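You operate a simulated robot arm through the tools that you are given. There is no shell and no other tool. Be economical: measure what you need, move in short steps, check, and stop when the job is done.

Carry out the task below with a simulated two-armed robot. There is one attempt and no reset: what you move stays moved.

## Task
Pick up the blue fitting brush with one hand, pass it to the other hand and put it on the drip tray under the pump spout.

The check looks at the end state, three seconds after you hand in, the way a careful person would. Anything else that was tipped, shoved, dropped, spilled or broken makes it a failure.

## Robot
Two 7-joint arms with two-finger parallel grippers on one trunk, on a base that drives. Base frame: it is fixed to the floor where the robot stands at the start and does not move with it; the origin is under the middle of the robot, x ahead of it, y to its left, z up; the surface under the hand at the start is at about z = 800. Lengths are in mm, angles in degrees, forces in N, time in s.
The left shoulder is at the start at [50, 177, 1079], the right one opposite. With the tool pointing down near the work surface each hand reaches from about 220 to 700 mm from the robot's upright axis, wherever it stands, measured 20 degrees to its own side. Places, roughly: blue fitting brush (3x3x12 cm) [500, -100, 900]; drip tray under the pump spout (16x19 cm) [-220, -1960, 820]. Payload 3.43 kg a hand.
The TCP of each hand is the grasp point between the finger pads, 34 mm short of the fingertips. In the tool frame z runs along the fingers and y along their closing line. Largest opening 128 mm; finger width 24, thickness 12; the body of the gripper, 48 by 130 mm, starts 96 mm behind the TCP.
Orientation is that of the tool frame in the base frame, as [roll, pitch, yaw] about the fixed x, y, z axes, in that order (R = Rz(yaw) Ry(pitch) Rx(roll)). With the fingers straight down and closing along the base's y, the tool's x points along the base's -x, its y along +y and its z along -z.

## Interface
- The arms move only by the tool drive_tool. It takes "left_series", "right_series" or both (then of equal length, played together; a hand with none holds still); each is a list of rows, each a list of 7 numbers: the shift along the tool's x, y, z in mm, then the turn, a rotation vector about the tool's x, y, z in degrees, then the finger opening in mm, from 0 to 128. In form: [[dx, dy, dz, ax, ay, az, gripper], ...]. A call has 1 to 10 rows; each row is the pose to reach, as a shift and turn from the pose commanded when the call began, along the tool's axes at that moment. A row lasts 0.2 s, in which the tool goes at most 50 mm and 8.6 degrees; a call with a longer step from one row to the next is refused whole, and so is a gripper value outside its range. Where a pose cannot be reached the arm comes as near as it can. A force on the tool above 40 N (or 10 N above the force at the start of the call, whichever is more), or a blocked arm, ends the call early, and 0.2 s more pass. Each finger travels about 108 mm/s and halts on what it meets, pressing with about 44 N; the grip force reading is that of the motor and also rises with nothing between the fingers. The clock runs only during rows and for 0.2 s after the last one: add rows that repeat a pose to give the fingers time. It gives the time, the measured TCP pose, the force on the tool (base axes), the opening and the grip force at its end, in the units of the frame above (readings bear some noise), with the torque about the TCP (base axes, N m) and any sound that the robot's microphone picked up, and new pictures: "pictures" is both (left out), scene, wrist or none (wrist: the cameras of the hands that moved).
- Cameras (640 x 400 px; columns grow to the right, rows downward): "scene" is now at [155.9, -19.9, 1246.1]; the picture's right is [-0.24, -0.97, 0.00], its down [-0.51, 0.13, -0.85] and it looks along [0.83, -0.21, -0.53] (base axes); focal length 270 px, centre (320, 200). "left" rides on the left gripper at [76, 11, -160] in its tool frame; the picture's right is [-0.15, 0.99, 0.00], its down [-0.88, -0.13, -0.46] and it looks along [-0.45, -0.07, 0.89] (tool axes); focal length 234 px, centre (320, 200). "right" rides on the right gripper at [76, -11, -160] in its tool frame; the picture's right is [0.15, 0.99, 0.00], its down [-0.88, 0.13, -0.46] and it looks along [-0.45, 0.07, 0.89] (tool axes); focal length 234 px, centre (320, 200). There is no depth. A picture from a camera that has moved, and an enlarged one, comes with that camera's place and axes in the base frame and with its lens.
- slide_trunk(by): slides the trunk up (or, below 0, down) by that many mm; the arms and the scene camera ride with it, the base frame stays. It gives what a move gives, with no picture.
- roll_base(legs): drives the robot by 1 to 6 legs, each [ahead, turn to the left] in mm and degrees, along the robot's own axes; the way and the turn of a leg run together, so that a leg with both is an arc; at most 1500 mm and 180 degrees a leg. The arms and the cameras ride along, it lands a little off, and it stops where it bumps. It gives what a move gives, and a new picture of the scene camera.
- head_to(pan, tilt): turns the head with the scene camera to pan (to the left, within 80 degrees either way) and tilt (down, from -29 to 69), counted from straight ahead of the robot. It gives what a move gives, and a new picture of the scene camera.
- inspect(camera, box): a new picture of the part [left, top, right, bottom] of that camera's present view, enlarged. No time passes.
- job_done(): hands the job in; it is judged then, once.

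Work in short steps. Places have to be worked out from the pictures, the camera data and where the tool is seen: move nearer, look again, correct. Check each grasp and each placing, and mend what went wrong. You have 120 turns and 260 pictures in all, those below and enlarged ones among them. Open the grippers and draw the arms clear of the work before you hand the job in, unless the task says otherwise; then end with one line.

The tools are called after ">>>" as name(argument=value, ...) on one line, values as JSON. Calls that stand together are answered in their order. drive_tool: Moves the arms, as the interface text tells. Its arguments: {"type":"object","properties":{"left_series":{"type":"array","items":{"type":"array","items":{"type":"number"}}},"right_series":{"type":"array","items":{"type":"array","items":{"type":"number"}}},"pictures":{"type":"string","enum":["both","scene","wrist","none"]}},"required":[]} The other tools are called the same way: slide_trunk (by) slides the trunk up or down; roll_base (legs) drives the base; head_to (pan, tilt) turns the head that bears the scene camera; inspect (camera, box) takes an enlarged picture of a part of a camera's view; job_done () hands the job in.

At the start:

```text
t: 0.0
left_tcp_pos: [458.4, 87.1, 1076.9]
left_tcp_rot: [180.0, 0.0, -179.9]
left_force: [0.0, 0.8, -0.6]
left_wrist_torque: [0.0, 0.0, 0.01]
left_grip_width: 128.0
left_grasp_force: 0.1
right_tcp_pos: [475.3, -282.9, 1007.4]
right_tcp_rot: [179.9, 0.0, -179.9]
right_force: [-0.1, -0.7, 0.7]
right_wrist_torque: [0.03, 0.02, 0.0]
right_grip_width: 127.8
right_grasp_force: 0.0
trunk travel left (down, up): [-250.0, 151.0]
robot x, y, heading: [0.8, -1.6, 0.1]
head pan, tilt: [-14.0, 31.7]
```

scene: 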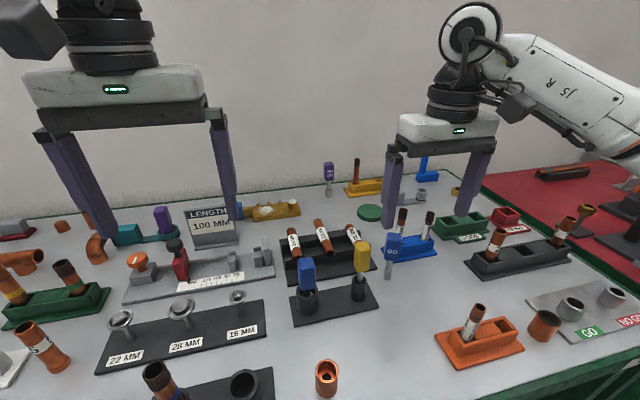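
right: 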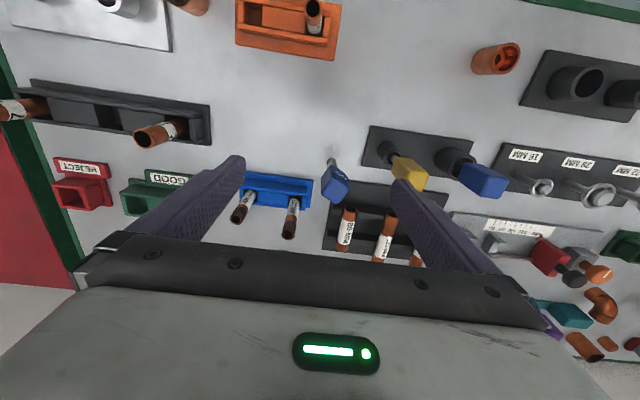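
left: 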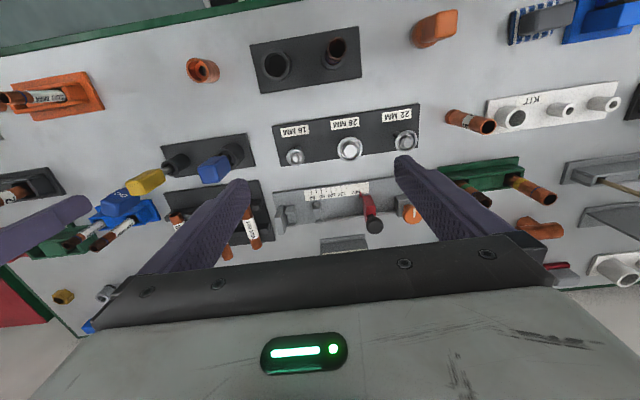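

The blue item in the black two-socket stand near (307,275) matches the listed brush location. I enlarge it to see the shape.

>>> inspect(camera="scene", box=[260, 210, 420, 330])

>>> inspect(camera="right", box=[310, 110, 530, 240])

>>> inspect(camera="left", box=[80, 110, 280, 240])

```text
3.33 times, centred on (340, 270) of scene
camera zoom: at [155.9, -19.9, 1246.1], right [-0.24, -0.97, 0.0], down [-0.51, 0.13, -0.85], along [0.83, -0.21, -0.53], focal length 900 px, centre (253, -33)
```

zoom: 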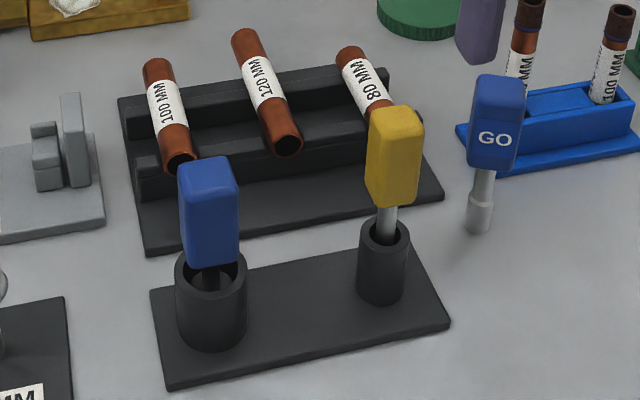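

```text
2.91 times, centred on (420, 175) of right
camera zoom: at [397.7, -295.1, 1167.7], right [-0.15, 0.99, 0.0], down [0.88, 0.13, 0.46], along [0.45, 0.07, -0.89], focal length 681 px, centre (29, 273)
```

zoom: 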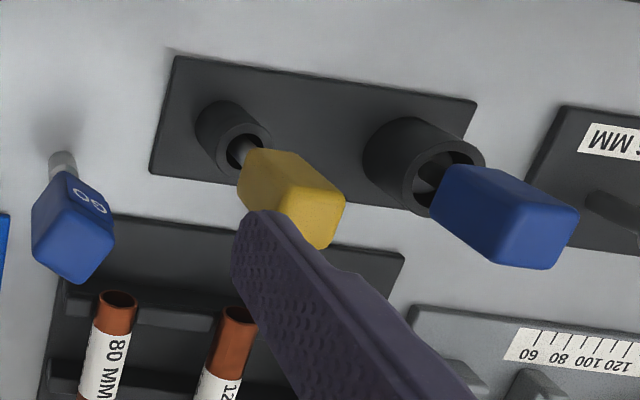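

```text
3.08 times, centred on (180, 175) of left
camera zoom: at [384.1, 96.8, 1236.4], right [0.14, 0.99, 0.0], down [0.88, -0.13, 0.46], along [0.45, -0.07, -0.89], focal length 720 px, centre (751, 277)
```

zoom: 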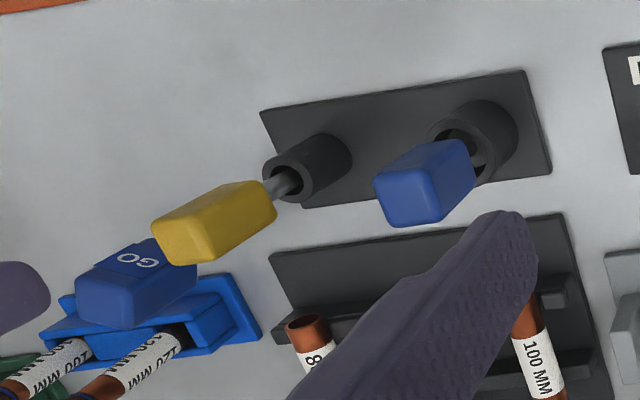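

The blue handle's top triangulates to about [477,-79,924], with the box-shaped handle standing vertically in its holder. Before planning the handover I look toward the tray.

>>> head_to(pan=-80, tilt=20)

```text
t: 1.4
left_tcp_pos: [459.6, 87.2, 1076.1]
left_tcp_rot: [179.9, 0.0, -179.9]
left_force: [-0.7, 0.1, -0.7]
left_wrist_torque: [0.01, -0.05, 0.01]
left_grip_width: 128.2
left_grasp_force: 0.0
right_tcp_pos: [476.1, -282.7, 1008.1]
right_tcp_rot: [-179.9, 0.0, 180.0]
right_force: [-0.8, 0.0, 0.7]
right_wrist_torque: [-0.01, 0.01, 0.02]
right_grip_width: 128.0
right_grasp_force: 0.2
trunk travel left (down, up): [-250.0, 151.0]
robot x, y, heading: [0.8, -1.4, 0.2]
head pan, tilt: [-80.0, 20.0]
camera scene: at [85.0, -90.0, 1264.9], right [-0.98, -0.17, 0.0], down [-0.06, 0.34, -0.94], along [0.16, -0.93, -0.34], focal length 270 px, centre (320, 200)
```

scene: 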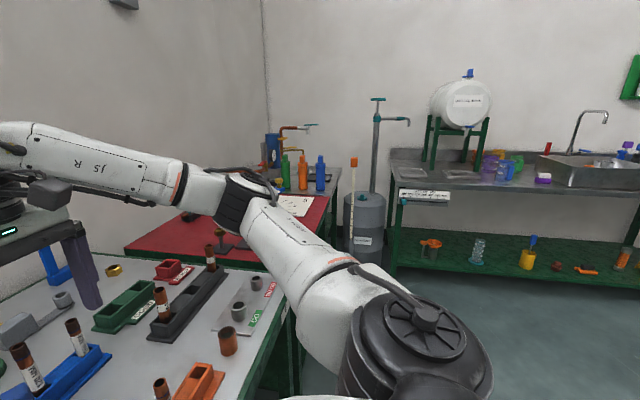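

>>> inspect(camera="scene", box=[330, 60, 570, 220])

```text
2.50 times, centred on (450, 140) of scene
camera zoom: at [85.0, -90.0, 1264.9], right [-0.98, -0.17, 0.0], down [-0.06, 0.34, -0.94], along [0.16, -0.93, -0.34], focal length 675 px, centre (-5, 350)
```

zoom: 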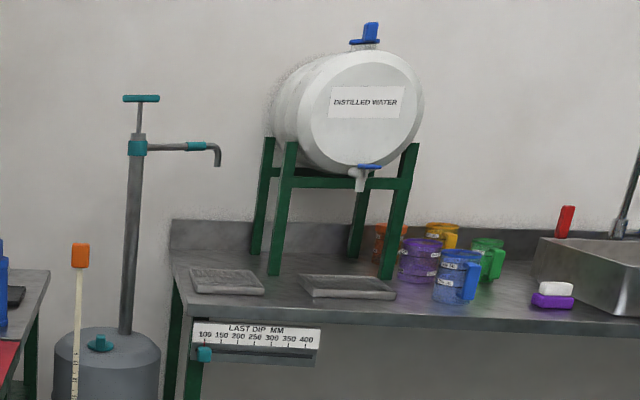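

The left tray sits under the pump spout at about z 820, and the spout tip is roughly 310 mm above it. Plan: the right hand picks, the left hand receives and later places. First I clear the left arm outward and bring the right hand above the brush.

>>> drive_tool(left_series=[[0, 45, 0, 0, 0, 0, 128], [0, 90, 0, 0, 0, 0, 128], [0, 130, 0, 0, 0, 0, 128], [0, 150, 0, 0, 0, 0, 128], [0, 150, 0, 0, 0, 0, 128], [0, 150, 0, 0, 0, 0, 128]], right_series=[[0, 0, -10, 0, 0, 0, 110], [0, 45, -20, 0, 0, 0, 90], [0, 90, -20, 0, 0, 0, 75], [0, 135, -20, 0, 0, 0, 75], [0, 180, -20, 0, 0, 0, 75], [0, 204, -20, 0, 0, 0, 75]], pictures="wrist")

>>> head_to(pan=-10, tilt=35)

```text
t: 2.8
left_tcp_pos: [458.8, 236.6, 1076.5]
left_tcp_rot: [-179.9, 0.0, -179.9]
left_force: [-0.5, -0.2, 0.0]
left_wrist_torque: [0.01, 0.03, 0.0]
left_grip_width: 128.1
left_grasp_force: 0.1
right_tcp_pos: [475.4, -80.3, 1029.2]
right_tcp_rot: [180.0, 0.0, 179.8]
right_force: [1.1, 0.2, 0.1]
right_wrist_torque: [-0.01, -0.01, 0.02]
right_grip_width: 75.1
right_grasp_force: 0.0
trunk travel left (down, up): [-250.0, 151.0]
robot x, y, heading: [2.2, 0.2, -0.2]
head pan, tilt: [-80.0, 20.0]
camera right: at [396.9, -92.3, 1188.8], right [-0.15, 0.99, 0.0], down [0.88, 0.13, 0.46], along [0.45, 0.07, -0.89], focal length 234 px, centre (320, 200)
camera left: at [383.9, 246.0, 1236.1], right [0.14, 0.99, 0.0], down [0.88, -0.13, 0.46], along [0.45, -0.07, -0.89], focal length 234 px, centre (320, 200)
```

right: 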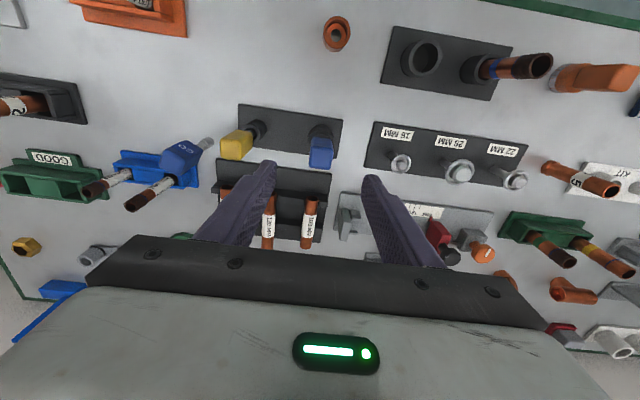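
left: 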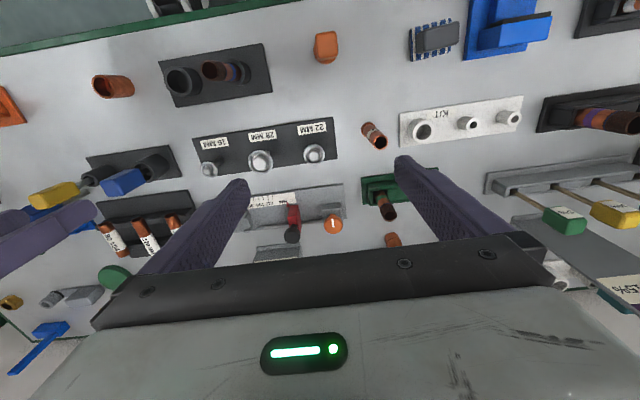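

```text
t: 4.2
left_tcp_pos: [459.0, 235.2, 1076.7]
left_tcp_rot: [180.0, 0.0, -179.9]
left_force: [-0.2, 0.1, -0.6]
left_wrist_torque: [0.03, 0.0, 0.02]
left_grip_width: 128.2
left_grasp_force: 0.0
right_tcp_pos: [475.0, -80.5, 1028.3]
right_tcp_rot: [-180.0, 0.0, -180.0]
right_force: [0.0, 0.0, 0.0]
right_wrist_torque: [0.02, 0.01, -0.03]
right_grip_width: 75.0
right_grasp_force: 0.0
trunk travel left (down, up): [-250.0, 151.0]
robot x, y, heading: [-1.6, 2.0, -0.3]
head pan, tilt: [-10.0, 35.0]
camera scene: at [155.5, -13.7, 1241.0], right [-0.17, -0.98, 0.0], down [-0.56, 0.1, -0.82], along [0.81, -0.14, -0.57], focal length 270 px, centre (320, 200)
```

scene: 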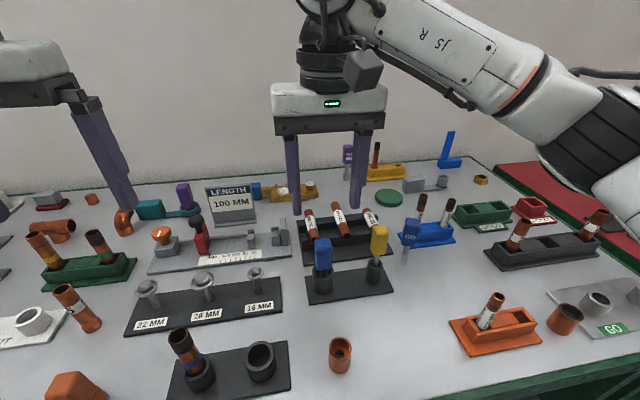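

Now I enlarge both views to locate the brush precisely relative to the fingers.

>>> inspect(camera="right", box=[230, 90, 390, 190])

>>> inspect(camera="scene", box=[280, 200, 400, 310])

```text
4.00 times, centred on (310, 140) of right
camera zoom: at [396.9, -93.1, 1188.8], right [-0.15, 0.99, 0.0], down [0.88, 0.13, 0.46], along [0.45, 0.07, -0.89], focal length 937 px, centre (360, 440)
```

zoom: 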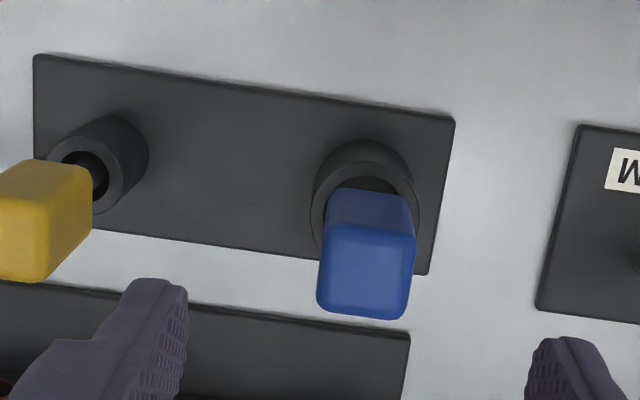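

```text
3.64 times, centred on (340, 255) of scene
camera zoom: at [155.5, -13.7, 1241.0], right [-0.17, -0.98, 0.0], down [-0.56, 0.1, -0.82], along [0.81, -0.14, -0.57], focal length 981 px, centre (247, 0)
```

zoom: 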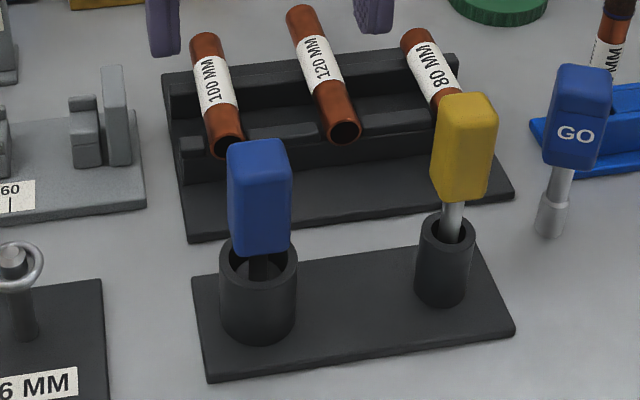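

Handle centre is about [476,-78], spanning z 883–927 with a yaw of about 5°. I descend around the upper handle and look before closing.

>>> drive_tool(right_series=[[-1, 2, 20, 0, 0, -5, 70], [-1, 2, 50, 0, 0, -5, 66], [-1, 2, 80, 0, 0, -5, 66], [-1, 2, 100, 0, 0, -5, 66], [-1, 2, 107, 0, 0, -5, 66], [-1, 2, 107, 0, 0, -5, 66]])

```text
t: 5.6
left_tcp_pos: [458.4, 235.7, 1076.1]
left_tcp_rot: [179.9, 0.0, -179.9]
left_force: [0.1, -0.4, -0.2]
left_wrist_torque: [0.01, -0.03, 0.01]
left_grip_width: 128.0
left_grasp_force: 0.0
right_tcp_pos: [476.5, -77.5, 920.6]
right_tcp_rot: [180.0, 0.0, -175.0]
right_force: [-0.4, -0.1, -0.2]
right_wrist_torque: [0.04, -0.02, -0.02]
right_grip_width: 66.0
right_grasp_force: 0.1
trunk travel left (down, up): [-250.0, 151.0]
robot x, y, heading: [0.7, 1.6, 0.1]
head pan, tilt: [-10.0, 35.0]
camera scene: at [155.5, -13.6, 1241.0], right [-0.17, -0.98, 0.0], down [-0.56, 0.1, -0.82], along [0.81, -0.14, -0.57], focal length 270 px, centre (320, 200)
camera right: at [400.5, -96.5, 1080.3], right [-0.23, 0.97, 0.0], down [0.87, 0.21, 0.46], along [0.44, 0.11, -0.89], focal length 234 px, centre (320, 200)
```

scene: 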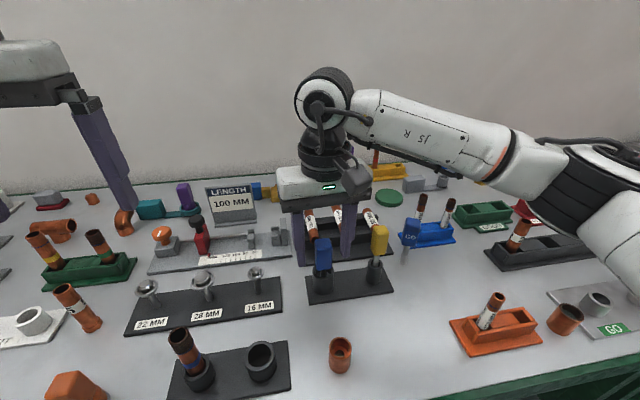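
right: 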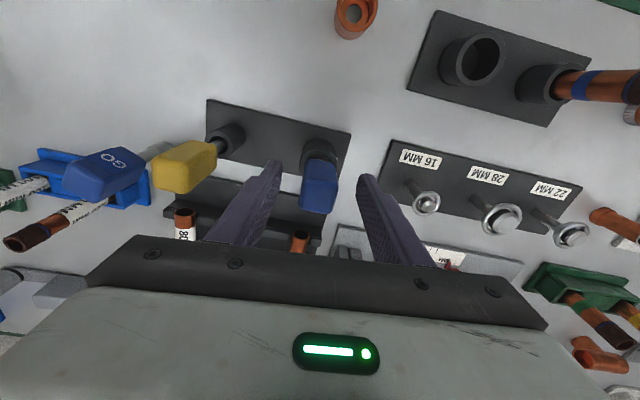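

>>> inspect(camera="right", box=[220, 120, 420, 245])

>>> inspect(camera="scene", box=[270, 170, 400, 310])

```text
3.20 times, centred on (320, 182) of right
camera zoom: at [400.5, -96.5, 1080.3], right [-0.23, 0.97, 0.0], down [0.87, 0.21, 0.46], along [0.44, 0.11, -0.89], focal length 749 px, centre (320, 256)
```

zoom: 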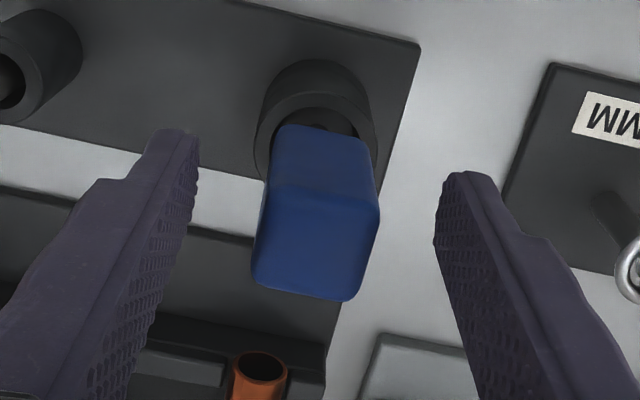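

```text
2.86 times, centred on (335, 240) of scene
camera zoom: at [155.5, -13.6, 1241.0], right [-0.17, -0.98, 0.0], down [-0.56, 0.1, -0.82], along [0.81, -0.14, -0.57], focal length 771 px, centre (277, 86)
```

zoom: 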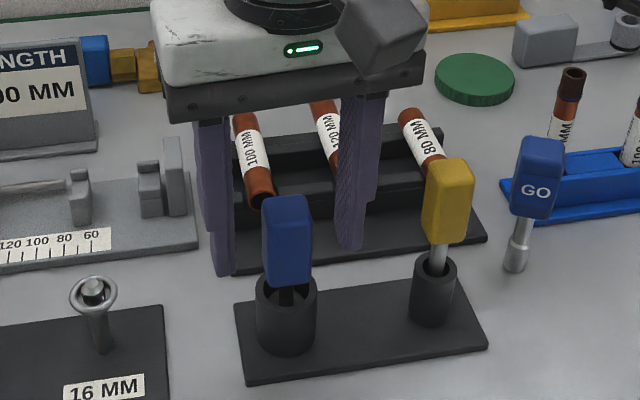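

The fingers straddle the handle, which sits about 2 mm toward -y and is nearly square to the base axes (yaw about 1°). I correct those and close.

>>> drive_tool(right_series=[[2, -2, 0, 0, 0, 4, 66], [2, -2, 0, 0, 0, 4, 40], [2, -2, 0, 0, 0, 4, 20], [2, -2, 0, 0, 0, 4, 15], [2, -2, 0, 0, 0, 4, 15]])

```text
t: 6.8
left_tcp_pos: [457.8, 236.3, 1076.3]
left_tcp_rot: [180.0, 0.0, -179.8]
left_force: [-0.6, -0.3, -0.5]
left_wrist_torque: [0.0, 0.0, -0.01]
left_grip_width: 128.2
left_grasp_force: 0.1
right_tcp_pos: [475.2, -80.6, 919.9]
right_tcp_rot: [-180.0, 0.0, -179.0]
right_force: [0.5, 0.3, 0.1]
right_wrist_torque: [0.05, 0.03, -0.02]
right_grip_width: 26.7
right_grasp_force: 43.9
trunk travel left (down, up): [-250.0, 151.0]
robot x, y, heading: [-0.3, 0.9, 0.1]
head pan, tilt: [-10.0, 35.0]
camera scene: at [155.5, -13.5, 1241.0], right [-0.17, -0.98, 0.0], down [-0.56, 0.1, -0.82], along [0.81, -0.14, -0.57], focal length 270 px, centre (320, 200)
camera right: at [397.5, -92.9, 1080.8], right [-0.16, 0.99, 0.0], down [0.88, 0.15, 0.46], along [0.45, 0.07, -0.89], focal length 234 px, centre (320, 200)
```

scene: 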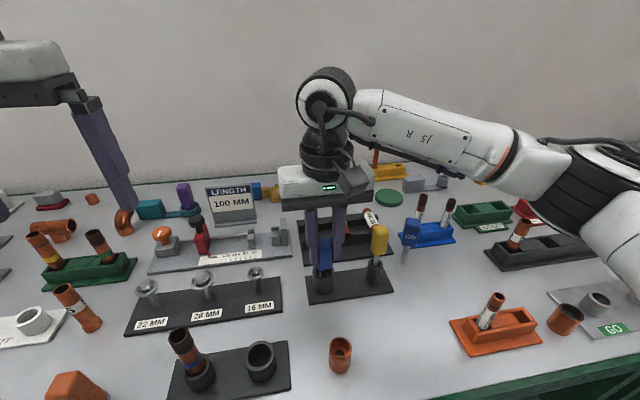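
right: 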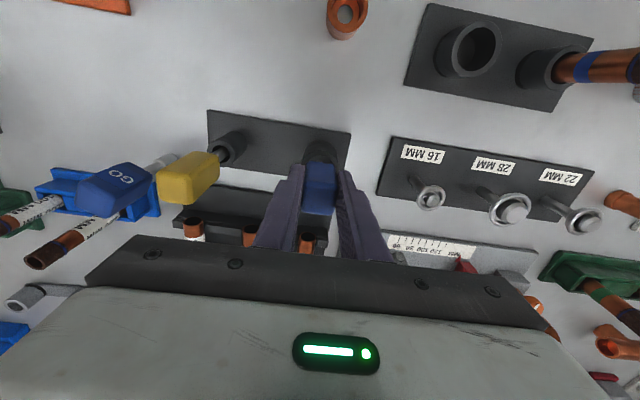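

Gripped firmly, 26.7 mm wide. I lift straight up slowly, 180 mm.

>>> drive_tool(right_series=[[0, 0, -15, 0, 0, 0, 15], [0, 0, -35, 0, 0, 0, 15], [0, 0, -60, 0, 0, 0, 15], [0, 0, -90, 0, 0, 0, 15], [0, 0, -120, 0, 0, 0, 15], [0, 0, -150, 0, 0, 0, 15], [0, 0, -180, 0, 0, 0, 15]])

```text
t: 8.4
left_tcp_pos: [458.3, 235.6, 1076.6]
left_tcp_rot: [180.0, 0.0, -179.9]
left_force: [-0.8, 0.1, 0.1]
left_wrist_torque: [-0.01, -0.02, -0.02]
left_grip_width: 127.9
left_grasp_force: 0.1
right_tcp_pos: [474.1, -80.2, 1101.6]
right_tcp_rot: [-179.9, 0.0, -179.0]
right_force: [-0.3, -0.6, -0.8]
right_wrist_torque: [0.04, 0.0, 0.02]
right_grip_width: 26.8
right_grasp_force: 44.0
trunk travel left (down, up): [-250.0, 151.0]
robot x, y, heading: [-0.1, 1.3, -0.0]
head pan, tilt: [-10.0, 35.0]
camera scene: at [155.2, -13.4, 1241.0], right [-0.17, -0.98, 0.0], down [-0.56, 0.1, -0.82], along [0.81, -0.14, -0.57], focal length 270 px, centre (320, 200)
camera right: at [396.0, -92.8, 1262.5], right [-0.16, 0.99, 0.0], down [0.88, 0.15, 0.46], along [0.45, 0.07, -0.89], focal length 234 px, centre (320, 200)
```

scene: 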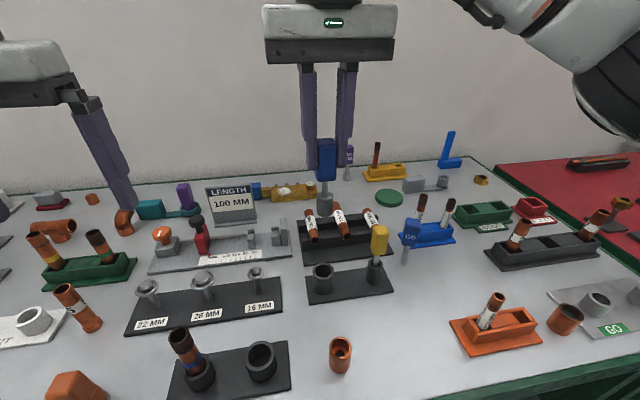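
right: 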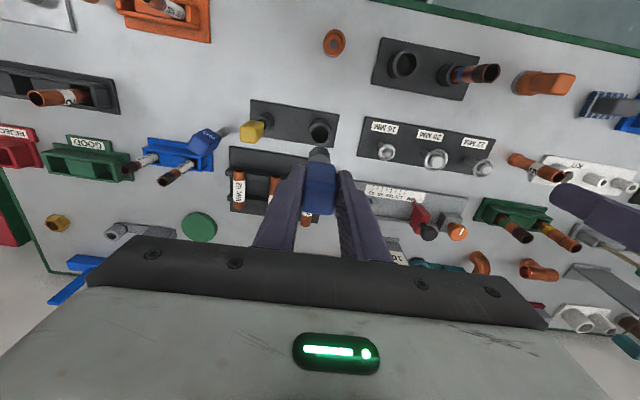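

The brush is out, held vertically. I rotate the right hand 85° about the vertical so its fingers close along x, leaving the ±y faces free for the left hand, and shift it toward the middle.

>>> drive_tool(right_series=[[0, 4, 0, 0, 0, -8.5, 15], [0, 8, 0, 0, 0, -17, 15], [0, 12, 0, 0, 0, -25.5, 15], [0, 16, 0, 0, 0, -34, 15], [0, 20, 0, 0, 0, -42.5, 15], [0, 25, 0, 0, 0, -51, 15], [0, 30, 0, 0, 0, -59.5, 15], [0, 35, 0, 0, 0, -68, 15], [0, 40, 0, 0, 0, -76.5, 15], [0, 40, 0, 0, 0, -85, 15]], pictures="scene")

>>> inspect(camera="scene", box=[220, 20, 420, 240])

```text
t: 10.6
left_tcp_pos: [459.9, 235.8, 1077.2]
left_tcp_rot: [-180.0, 0.0, -179.9]
left_force: [-0.1, 0.3, -0.1]
left_wrist_torque: [-0.01, 0.0, -0.01]
left_grip_width: 128.0
left_grasp_force: 0.0
right_tcp_pos: [349.1, -17.5, 1065.6]
right_tcp_rot: [-179.6, 0.2, -94.6]
right_force: [-0.2, -0.6, -0.8]
right_wrist_torque: [-0.01, 0.0, -0.01]
right_grip_width: 26.6
right_grasp_force: 44.2
right hand out of reach, approached as far as the arm can: row 7, 8, 9, 10
trunk travel left (down, up): [-250.0, 151.0]
robot x, y, heading: [0.7, -3.0, -0.0]
head pan, tilt: [-10.0, 35.0]
camera scene: at [155.4, -13.5, 1241.1], right [-0.17, -0.98, 0.0], down [-0.56, 0.1, -0.82], along [0.81, -0.14, -0.57], focal length 270 px, centre (320, 200)
```

scene: 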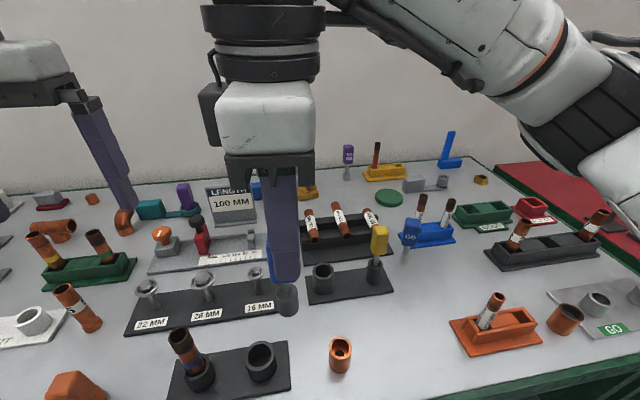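

```text
1.82 times, centred on (320, 130) of scene
camera zoom: at [155.4, -13.5, 1241.1], right [-0.17, -0.98, 0.0], down [-0.56, 0.1, -0.82], along [0.81, -0.14, -0.57], focal length 491 px, centre (320, 327)
```

zoom: 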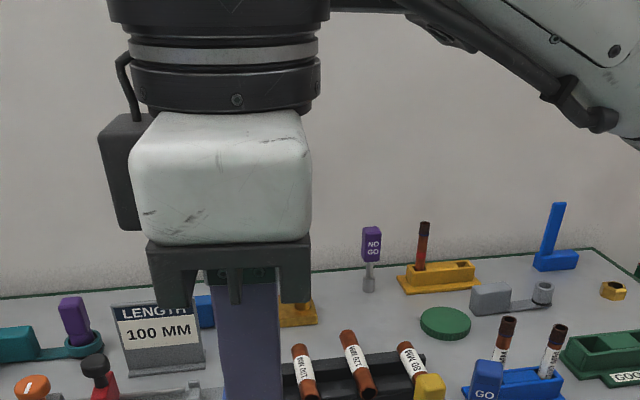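

That yaw forced the hand in to x=349. I'll use a 45° yaw instead, with the left hand coming in diagonally forward-right, so I turn back 40°.

>>> drive_tool(right_series=[[0, 0, 0, 0, 0, 8, 15], [0, 0, 0, 0, 0, 16, 15], [0, 0, 0, 0, 0, 24, 15], [0, 0, 0, 0, 0, 32, 15], [0, 0, 0, 0, 0, 40, 15], [0, 0, 0, 0, 0, 40, 15], [0, 0, 0, 0, 0, 40, 15]])

```text
t: 12.2
left_tcp_pos: [458.6, 236.0, 1075.7]
left_tcp_rot: [180.0, -0.1, -179.8]
left_force: [0.1, -1.0, -0.9]
left_wrist_torque: [0.02, -0.01, 0.01]
left_grip_width: 127.8
left_grasp_force: 0.0
right_tcp_pos: [352.7, -18.2, 1063.9]
right_tcp_rot: [180.0, 0.1, -134.1]
right_force: [-0.8, 1.0, -0.9]
right_wrist_torque: [-0.01, 0.01, -0.01]
right_grip_width: 26.9
right_grasp_force: 43.7
trunk travel left (down, up): [-250.0, 151.0]
robot x, y, heading: [2.2, -2.4, 0.1]
head pan, tilt: [-10.0, 35.0]
camera scene: at [155.6, -13.6, 1241.0], right [-0.17, -0.98, 0.0], down [-0.56, 0.1, -0.82], along [0.81, -0.14, -0.57], focal length 270 px, centre (320, 200)
camera right: at [305.9, -80.8, 1224.3], right [-0.81, 0.58, 0.0], down [0.52, 0.72, 0.46], along [0.27, 0.37, -0.89], focal length 234 px, centre (320, 200)
```

scene: 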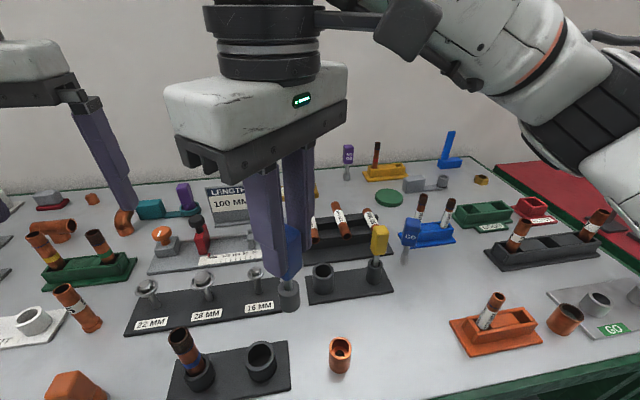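
right: 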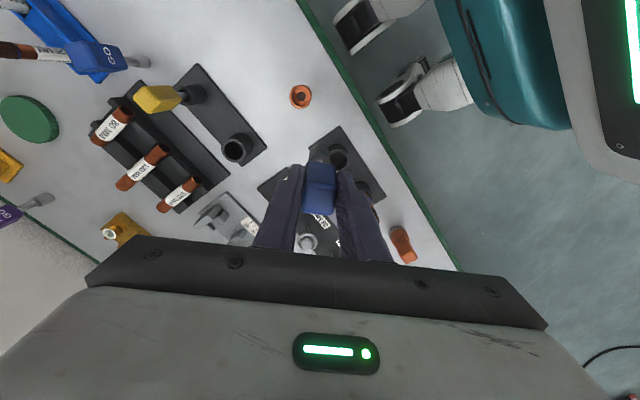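

I move the right hand forward to about [500,-20,1050] keeping the 45° yaw, and begin turning the left hand's yaw by 44° to face forward-right.

>>> drive_tool(right_series=[[-20, -21, 3, 0, 0, 0, 15], [-40, -42, 6, 0, 0, 0, 15], [-60, -64, 9, 0, 0, 0, 15], [-80, -85, 11, 0, 0, 0, 15], [-101, -107, 14, 0, 0, 0, 15], [-101, -107, 14, 0, 0, 0, 15]], left_series=[[20, 0, -10, 0, 0, 7.4, 128], [40, 0, -20, 0, 0, 14.8, 120], [60, 0, -30, 0, 0, 22.2, 110], [80, 0, -40, 0, 0, 29.6, 100], [100, 0, -50, 0, 0, 37, 90], [120, 0, -60, 0, 0, 44.1, 80]], pictures="scene")

```text
t: 13.6
left_tcp_pos: [337.5, 236.1, 1136.3]
left_tcp_rot: [180.0, 0.0, 135.8]
left_force: [0.7, -0.5, -0.5]
left_wrist_torque: [0.01, 0.01, -0.01]
left_grip_width: 80.1
left_grasp_force: 0.0
right_tcp_pos: [501.0, -19.2, 1052.6]
right_tcp_rot: [-179.9, 0.1, -134.0]
right_force: [-0.9, 0.3, 0.1]
right_wrist_torque: [-0.01, -0.02, 0.03]
right_grip_width: 26.4
right_grasp_force: 44.5
trunk travel left (down, up): [-250.0, 151.0]
robot x, y, heading: [-3.1, 0.1, -0.0]
head pan, tilt: [-10.0, 35.0]
camera scene: at [155.1, -13.7, 1241.1], right [-0.17, -0.98, 0.0], down [-0.56, 0.1, -0.82], along [0.81, -0.14, -0.57], focal length 270 px, centre (320, 200)
```

scene: 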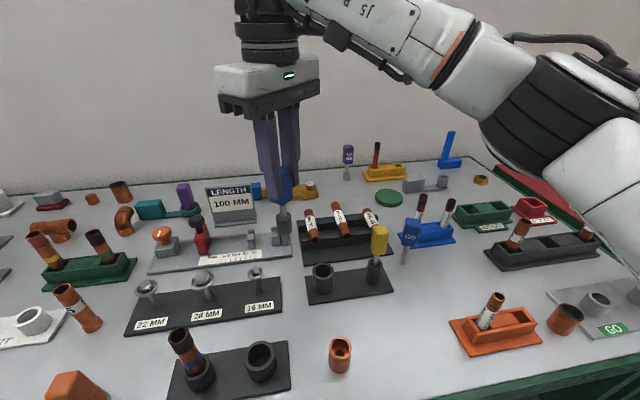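

Right hand is in place with the brush near [501,-19]. I now pitch the left hand 60° toward forward-right and bring it to a standoff about 120 mm behind the handle.

>>> drive_tool(left_series=[[-10, -4, 2, 0, -7.5, 0, 80], [-25, -10, 5, 0, -15, 0, 80], [-45, -18, 9, 0, -22.5, 0, 80], [-70, -28, 14, 0, -30, 0, 80], [-95, -38, 19, 0, -37.5, 0, 80], [-120, -48, 25, 0, -45, 0, 80], [-147, -58, 30, 0, -52.5, 0, 80], [-173, -69, 35, 0, -60, 0, 80], [-173, -69, 35, 0, -60, 0, 80]])

```text
t: 15.6
left_tcp_pos: [417.7, 66.5, 1100.4]
left_tcp_rot: [-179.9, 60.1, 136.2]
left_force: [-0.2, 0.2, -1.2]
left_wrist_torque: [-0.04, 0.0, 0.0]
left_grip_width: 79.8
left_grasp_force: 0.1
right_tcp_pos: [501.0, -19.8, 1052.3]
right_tcp_rot: [-180.0, 0.1, -134.0]
right_force: [0.3, 0.2, -1.0]
right_wrist_torque: [0.0, -0.04, 0.0]
right_grip_width: 26.8
right_grasp_force: 44.4
trunk travel left (down, up): [-250.0, 151.0]
robot x, y, heading: [2.3, -1.3, 0.1]
head pan, tilt: [-10.0, 35.0]
camera scene: at [155.5, -13.6, 1241.0], right [-0.17, -0.98, 0.0], down [-0.56, 0.1, -0.82], along [0.81, -0.14, -0.57], focal length 270 px, centre (320, 200)
camera left: at [298.5, 195.5, 1114.7], right [0.74, 0.66, 0.13], down [-0.06, -0.12, 0.99], along [0.67, -0.74, -0.05], focal length 234 px, centre (320, 200)
```

scene: 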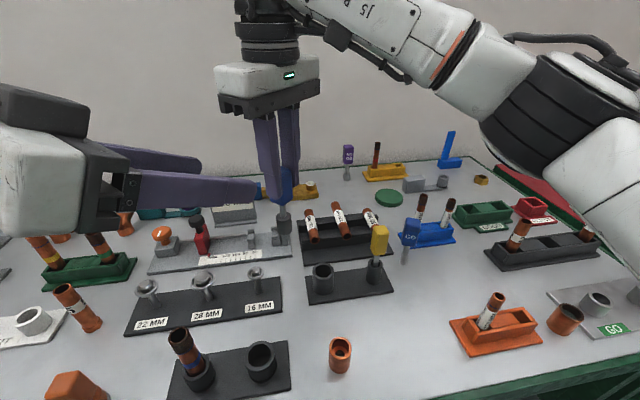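
left: 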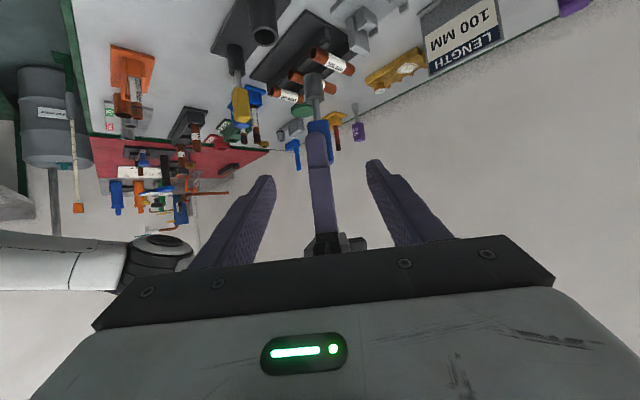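

The left hand is well aligned, with the brush centred between its fingers in its upside-down camera. I enlarge to check the handle extent.

>>> inspect(camera="left", box=[240, 50, 400, 180])

>>> inspect(camera="scene", box=[180, 110, 340, 260])

```text
3.08 times, centred on (320, 115) of left
camera zoom: at [298.5, 195.5, 1114.7], right [0.74, 0.66, 0.13], down [-0.06, -0.12, 0.99], along [0.67, -0.74, -0.05], focal length 720 px, centre (320, 462)
```

zoom: 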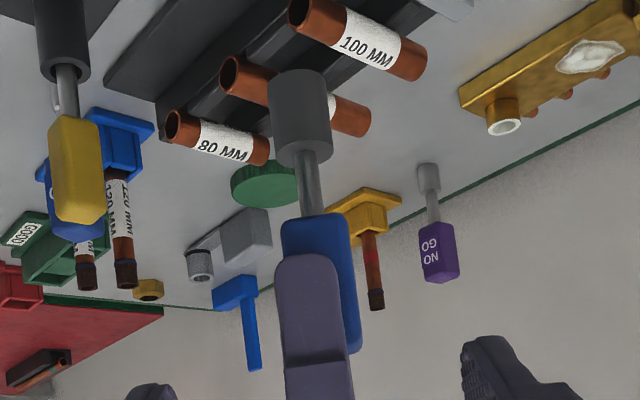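

```text
2.67 times, centred on (260, 185) of scene
camera zoom: at [155.5, -13.6, 1241.0], right [-0.17, -0.98, 0.0], down [-0.56, 0.1, -0.82], along [0.81, -0.14, -0.57], focal length 720 px, centre (480, 240)
```

zoom: 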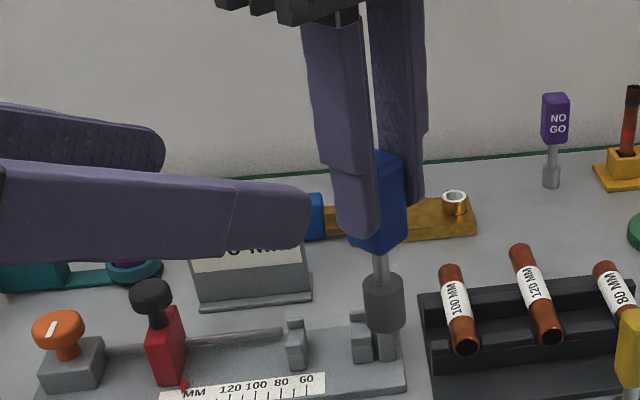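

Handle spans z ≈ 1007–1053 with its lower end clear of the right fingertips. I slide the left hand down 11 mm, sideways 5 mm, and advance 85 mm.

>>> drive_tool(left_series=[[6, -2.5, 10, 0, 0, 0, 76], [11.4, -4.6, 25, 0, 0, 0, 72], [11.4, -4.6, 45, 0, 0, 0, 72], [11.4, -4.6, 65, 0, 0, 0, 72], [11.4, -4.6, 85, 0, 0, 0, 72], [11.4, -4.6, 85, 0, 0, 0, 72]])

>>> inspect(camera="left", box=[240, 50, 400, 180])

```text
t: 17.0
left_tcp_pos: [459.0, 17.8, 1049.8]
left_tcp_rot: [180.0, 60.0, 136.0]
left_force: [0.4, 0.3, 0.6]
left_wrist_torque: [0.03, -0.03, 0.02]
left_grip_width: 72.0
left_grasp_force: 0.0
right_tcp_pos: [500.4, -20.0, 1052.8]
right_tcp_rot: [179.9, 0.0, -134.0]
right_force: [0.1, 0.1, -0.7]
right_wrist_torque: [-0.02, 0.0, -0.02]
right_grip_width: 27.0
right_grasp_force: 43.9
trunk travel left (down, up): [-250.0, 151.0]
robot x, y, heading: [-1.0, -1.7, 0.0]
head pan, tilt: [-10.0, 35.0]
camera scene: at [155.5, -13.6, 1241.0], right [-0.17, -0.98, 0.0], down [-0.56, 0.1, -0.82], along [0.81, -0.14, -0.57], focal length 270 px, centre (320, 200)
camera left: at [341.2, 146.1, 1063.8], right [0.74, 0.66, 0.13], down [-0.06, -0.12, 0.99], along [0.67, -0.74, -0.05], focal length 234 px, centre (320, 200)
```

scene: 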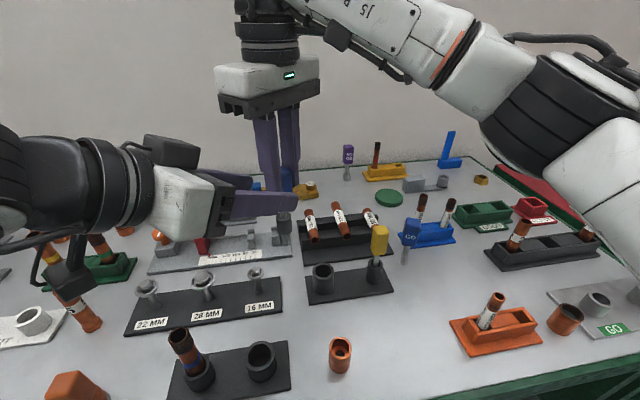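
left: 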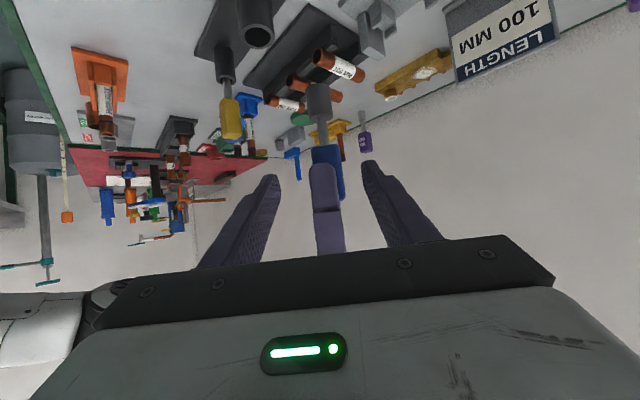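

```text
3.08 times, centred on (320, 115) of left
camera zoom: at [341.2, 146.1, 1063.8], right [0.74, 0.66, 0.13], down [-0.06, -0.12, 0.99], along [0.67, -0.74, -0.05], focal length 720 px, centre (320, 462)
```

zoom: 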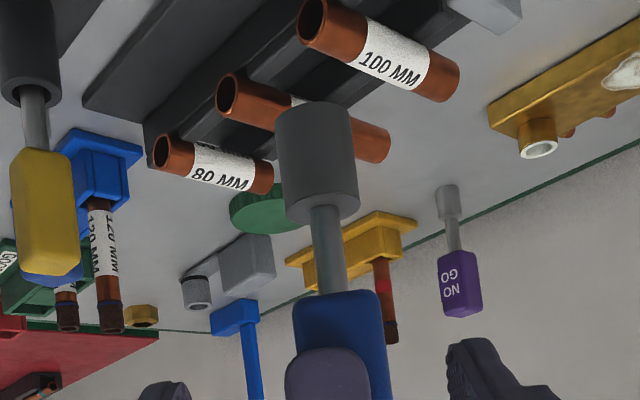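

Alignment holds. I advance the last 44 mm with the fingers still open.

>>> drive_tool(left_series=[[0, 1, 15, 0, 0, 0, 66], [0, 1, 30, 0, 0, 0, 60], [0, 1, 44, 0, 0, 0, 56], [0, 1, 44, 0, 0, 0, 56]])

>>> inspect(camera="left", box=[240, 50, 400, 180])

>>> inspect(camera="scene", box=[200, 110, 340, 250])

```text
t: 18.0
left_tcp_pos: [487.7, -8.5, 1025.2]
left_tcp_rot: [-180.0, 60.0, 136.0]
left_force: [-0.6, 0.5, 1.0]
left_wrist_torque: [0.03, -0.02, 0.02]
left_grip_width: 56.2
left_grasp_force: 0.1
right_tcp_pos: [500.4, -19.9, 1051.6]
right_tcp_rot: [-179.9, 0.1, -134.0]
right_force: [-0.1, -0.3, -0.4]
right_wrist_torque: [0.0, -0.01, -0.01]
right_grip_width: 26.7
right_grasp_force: 43.8
trunk travel left (down, up): [-250.0, 151.0]
robot x, y, heading: [2.5, 4.1, 0.0]
head pan, tilt: [-10.0, 35.0]
camera scene: at [155.6, -13.6, 1241.0], right [-0.17, -0.98, 0.0], down [-0.56, 0.1, -0.82], along [0.81, -0.14, -0.57], focal length 270 px, centre (320, 200)
camera left: at [370.5, 120.6, 1039.9], right [0.74, 0.66, 0.13], down [-0.06, -0.12, 0.99], along [0.67, -0.74, -0.05], focal length 234 px, centre (320, 200)
```

scene: 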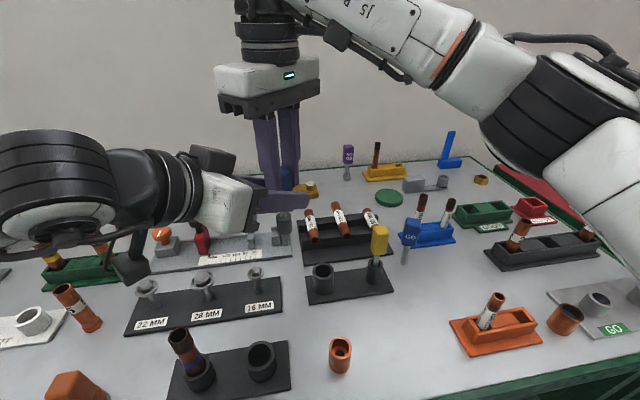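
left: 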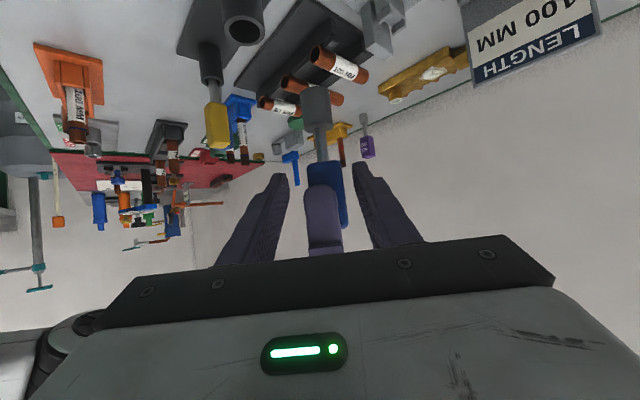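

```text
3.08 times, centred on (320, 115) of left
camera zoom: at [370.5, 120.6, 1039.9], right [0.74, 0.66, 0.13], down [-0.06, -0.12, 0.99], along [0.67, -0.74, -0.05], focal length 720 px, centre (320, 462)
```

zoom: 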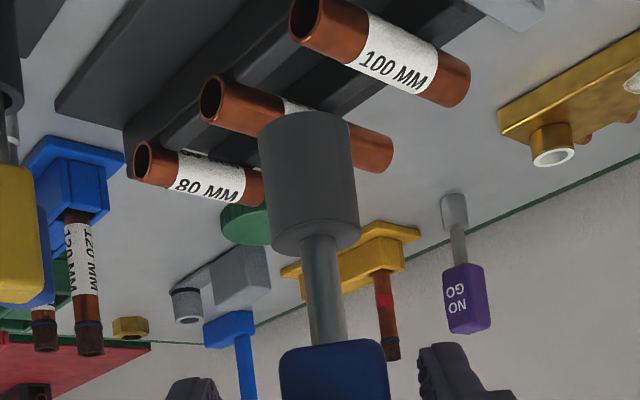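

```text
2.86 times, centred on (270, 180) of scene
camera zoom: at [155.6, -13.6, 1241.0], right [-0.17, -0.98, 0.0], down [-0.56, 0.1, -0.82], along [0.81, -0.14, -0.57], focal length 771 px, centre (463, 257)
```

zoom: 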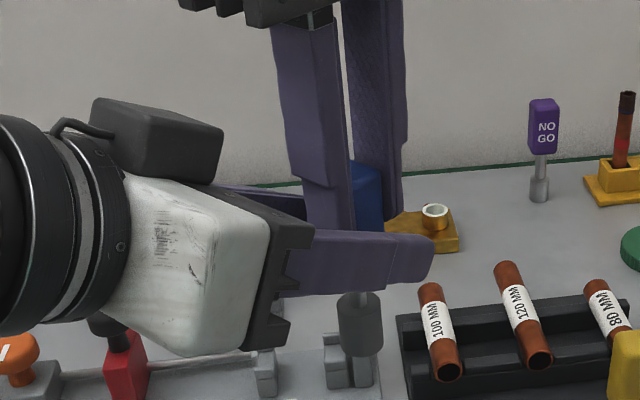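

The left fingers straddle the lower handle, offset about 2 mm. I correct this and close the left hand.

>>> drive_tool(left_series=[[0, 2, 0, 0, 0, 0, 50], [0, 2, 0, 0, 0, 0, 35], [0, 2, 0, 0, 0, 0, 22], [0, 2, 0, 0, 0, 0, 15], [0, 2, 0, 0, 0, 0, 15]])

>>> inspect(camera="left", box=[240, 50, 400, 180])

```text
t: 19.2
left_tcp_pos: [490.0, -6.9, 1026.4]
left_tcp_rot: [179.9, 60.0, 136.1]
left_force: [6.0, 4.8, -1.5]
left_wrist_torque: [0.07, 0.03, 0.0]
left_grip_width: 30.9
left_grasp_force: 13.7
right_tcp_pos: [501.1, -20.6, 1051.3]
right_tcp_rot: [-179.9, 0.0, -134.0]
right_force: [-5.2, -4.3, 0.7]
right_wrist_torque: [-0.18, 0.17, 0.13]
right_grip_width: 26.9
right_grasp_force: 44.5
trunk travel left (down, up): [-250.0, 151.0]
robot x, y, heading: [1.7, 1.4, 0.2]
head pan, tilt: [-10.0, 35.0]
camera scene: at [155.6, -13.6, 1241.0], right [-0.17, -0.98, 0.0], down [-0.56, 0.1, -0.82], along [0.81, -0.14, -0.57], focal length 270 px, centre (320, 200)
camera left: at [372.0, 122.3, 1040.6], right [0.74, 0.66, 0.13], down [-0.06, -0.13, 0.99], along [0.67, -0.74, -0.05], focal length 234 px, centre (320, 200)
```

scene: 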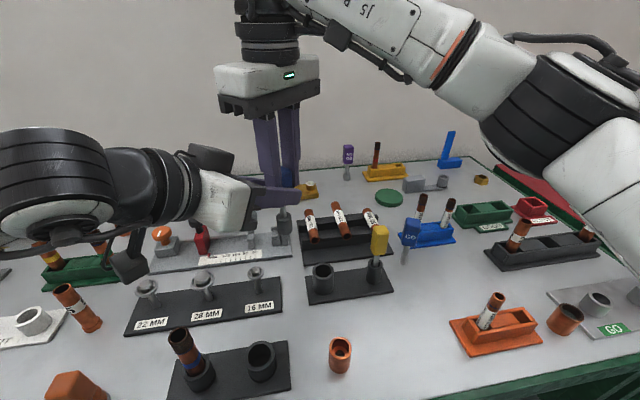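
left: 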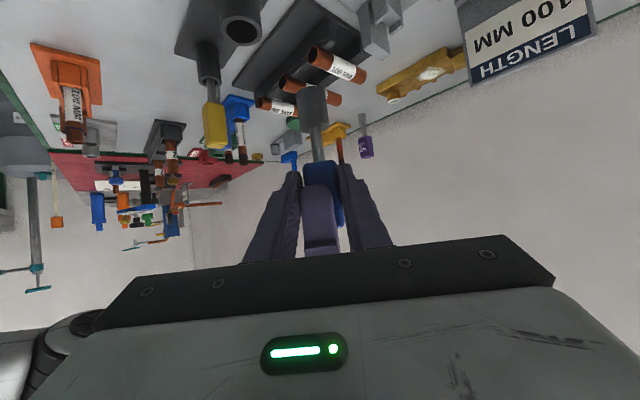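

```text
3.08 times, centred on (320, 115) of left
camera zoom: at [372.0, 122.3, 1040.6], right [0.74, 0.66, 0.13], down [-0.06, -0.13, 0.99], along [0.67, -0.74, -0.05], focal length 720 px, centre (320, 462)
```

zoom: 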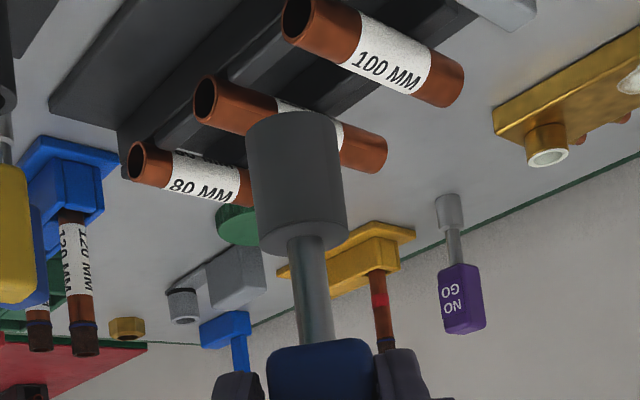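

One side touched first, with an 8 N side load, so I undo the 2 mm shift and let the fingers finish closing.

>>> drive_tool(left_series=[[0, -1.5, 0, 0, 0, 0, 10], [0, -1.5, 0, 0, 0, 0, 10], [0, -1.5, 0, 0, 0, 0, 10], [0, -1.5, 0, 0, 0, 0, 10]], pictures="none")

>>> inspect(camera="left", box=[240, 50, 400, 180])

```text
t: 20.2
left_tcp_pos: [490.7, -6.5, 1025.8]
left_tcp_rot: [180.0, 60.0, 136.1]
left_force: [9.7, 12.2, -1.5]
left_wrist_torque: [-0.18, 0.06, 0.09]
left_grip_width: 30.4
left_grasp_force: 18.1
right_tcp_pos: [500.1, -22.4, 1052.3]
right_tcp_rot: [180.0, -0.2, -134.1]
right_force: [-9.5, -11.3, 0.3]
right_wrist_torque: [-0.1, 0.22, 0.16]
right_grip_width: 27.1
right_grasp_force: 44.0
trunk travel left (down, up): [-250.0, 151.0]
robot x, y, heading: [1.0, 1.2, -0.0]
head pan, tilt: [-10.0, 35.0]
```

```text
3.08 times, centred on (320, 115) of left
camera zoom: at [371.8, 121.4, 1040.5], right [0.74, 0.66, 0.13], down [-0.06, -0.13, 0.99], along [0.67, -0.74, -0.05], focal length 720 px, centre (320, 462)
```

zoom: 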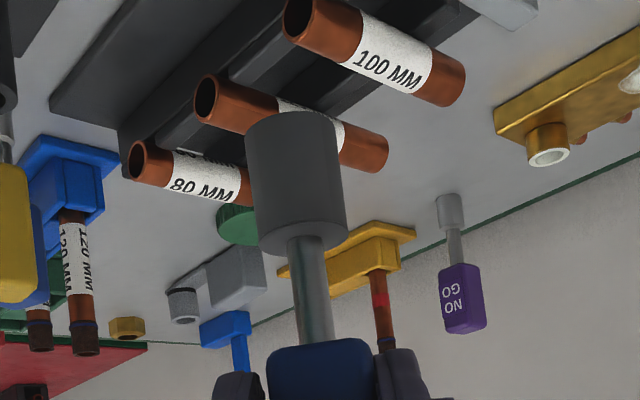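

The load grew, so the hand needs to move the other way. I shift +3 mm in tool y.

>>> drive_tool(left_series=[[0, 1.5, 0, 0, 0, 0, 10], [0, 3, 0, 0, 0, 0, 10], [0, 3, 0, 0, 0, 0, 10], [0, 3, 0, 0, 0, 0, 10]], pictures="none")

>>> inspect(camera="left", box=[240, 50, 400, 180])

```text
t: 21.2
left_tcp_pos: [490.0, -6.5, 1026.0]
left_tcp_rot: [180.0, 59.9, 135.9]
left_force: [2.8, 6.8, -3.7]
left_wrist_torque: [0.22, -0.4, 0.35]
left_grip_width: 30.6
left_grasp_force: 17.9
right_tcp_pos: [501.9, -20.9, 1052.5]
right_tcp_rot: [-180.0, 0.0, -134.1]
right_force: [-2.1, -9.3, 3.5]
right_wrist_torque: [-0.37, 0.52, -0.21]
right_grip_width: 26.8
right_grasp_force: 44.0
trunk travel left (down, up): [-250.0, 151.0]
robot x, y, heading: [1.7, 4.7, 0.1]
head pan, tilt: [-10.0, 35.0]
```

```text
3.08 times, centred on (320, 115) of left
camera zoom: at [373.0, 122.7, 1041.0], right [0.74, 0.66, 0.13], down [-0.06, -0.13, 0.99], along [0.67, -0.74, -0.06], focal length 720 px, centre (320, 462)
```

zoom: 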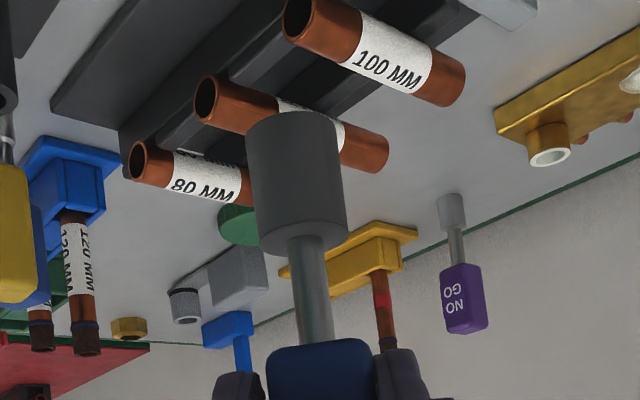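

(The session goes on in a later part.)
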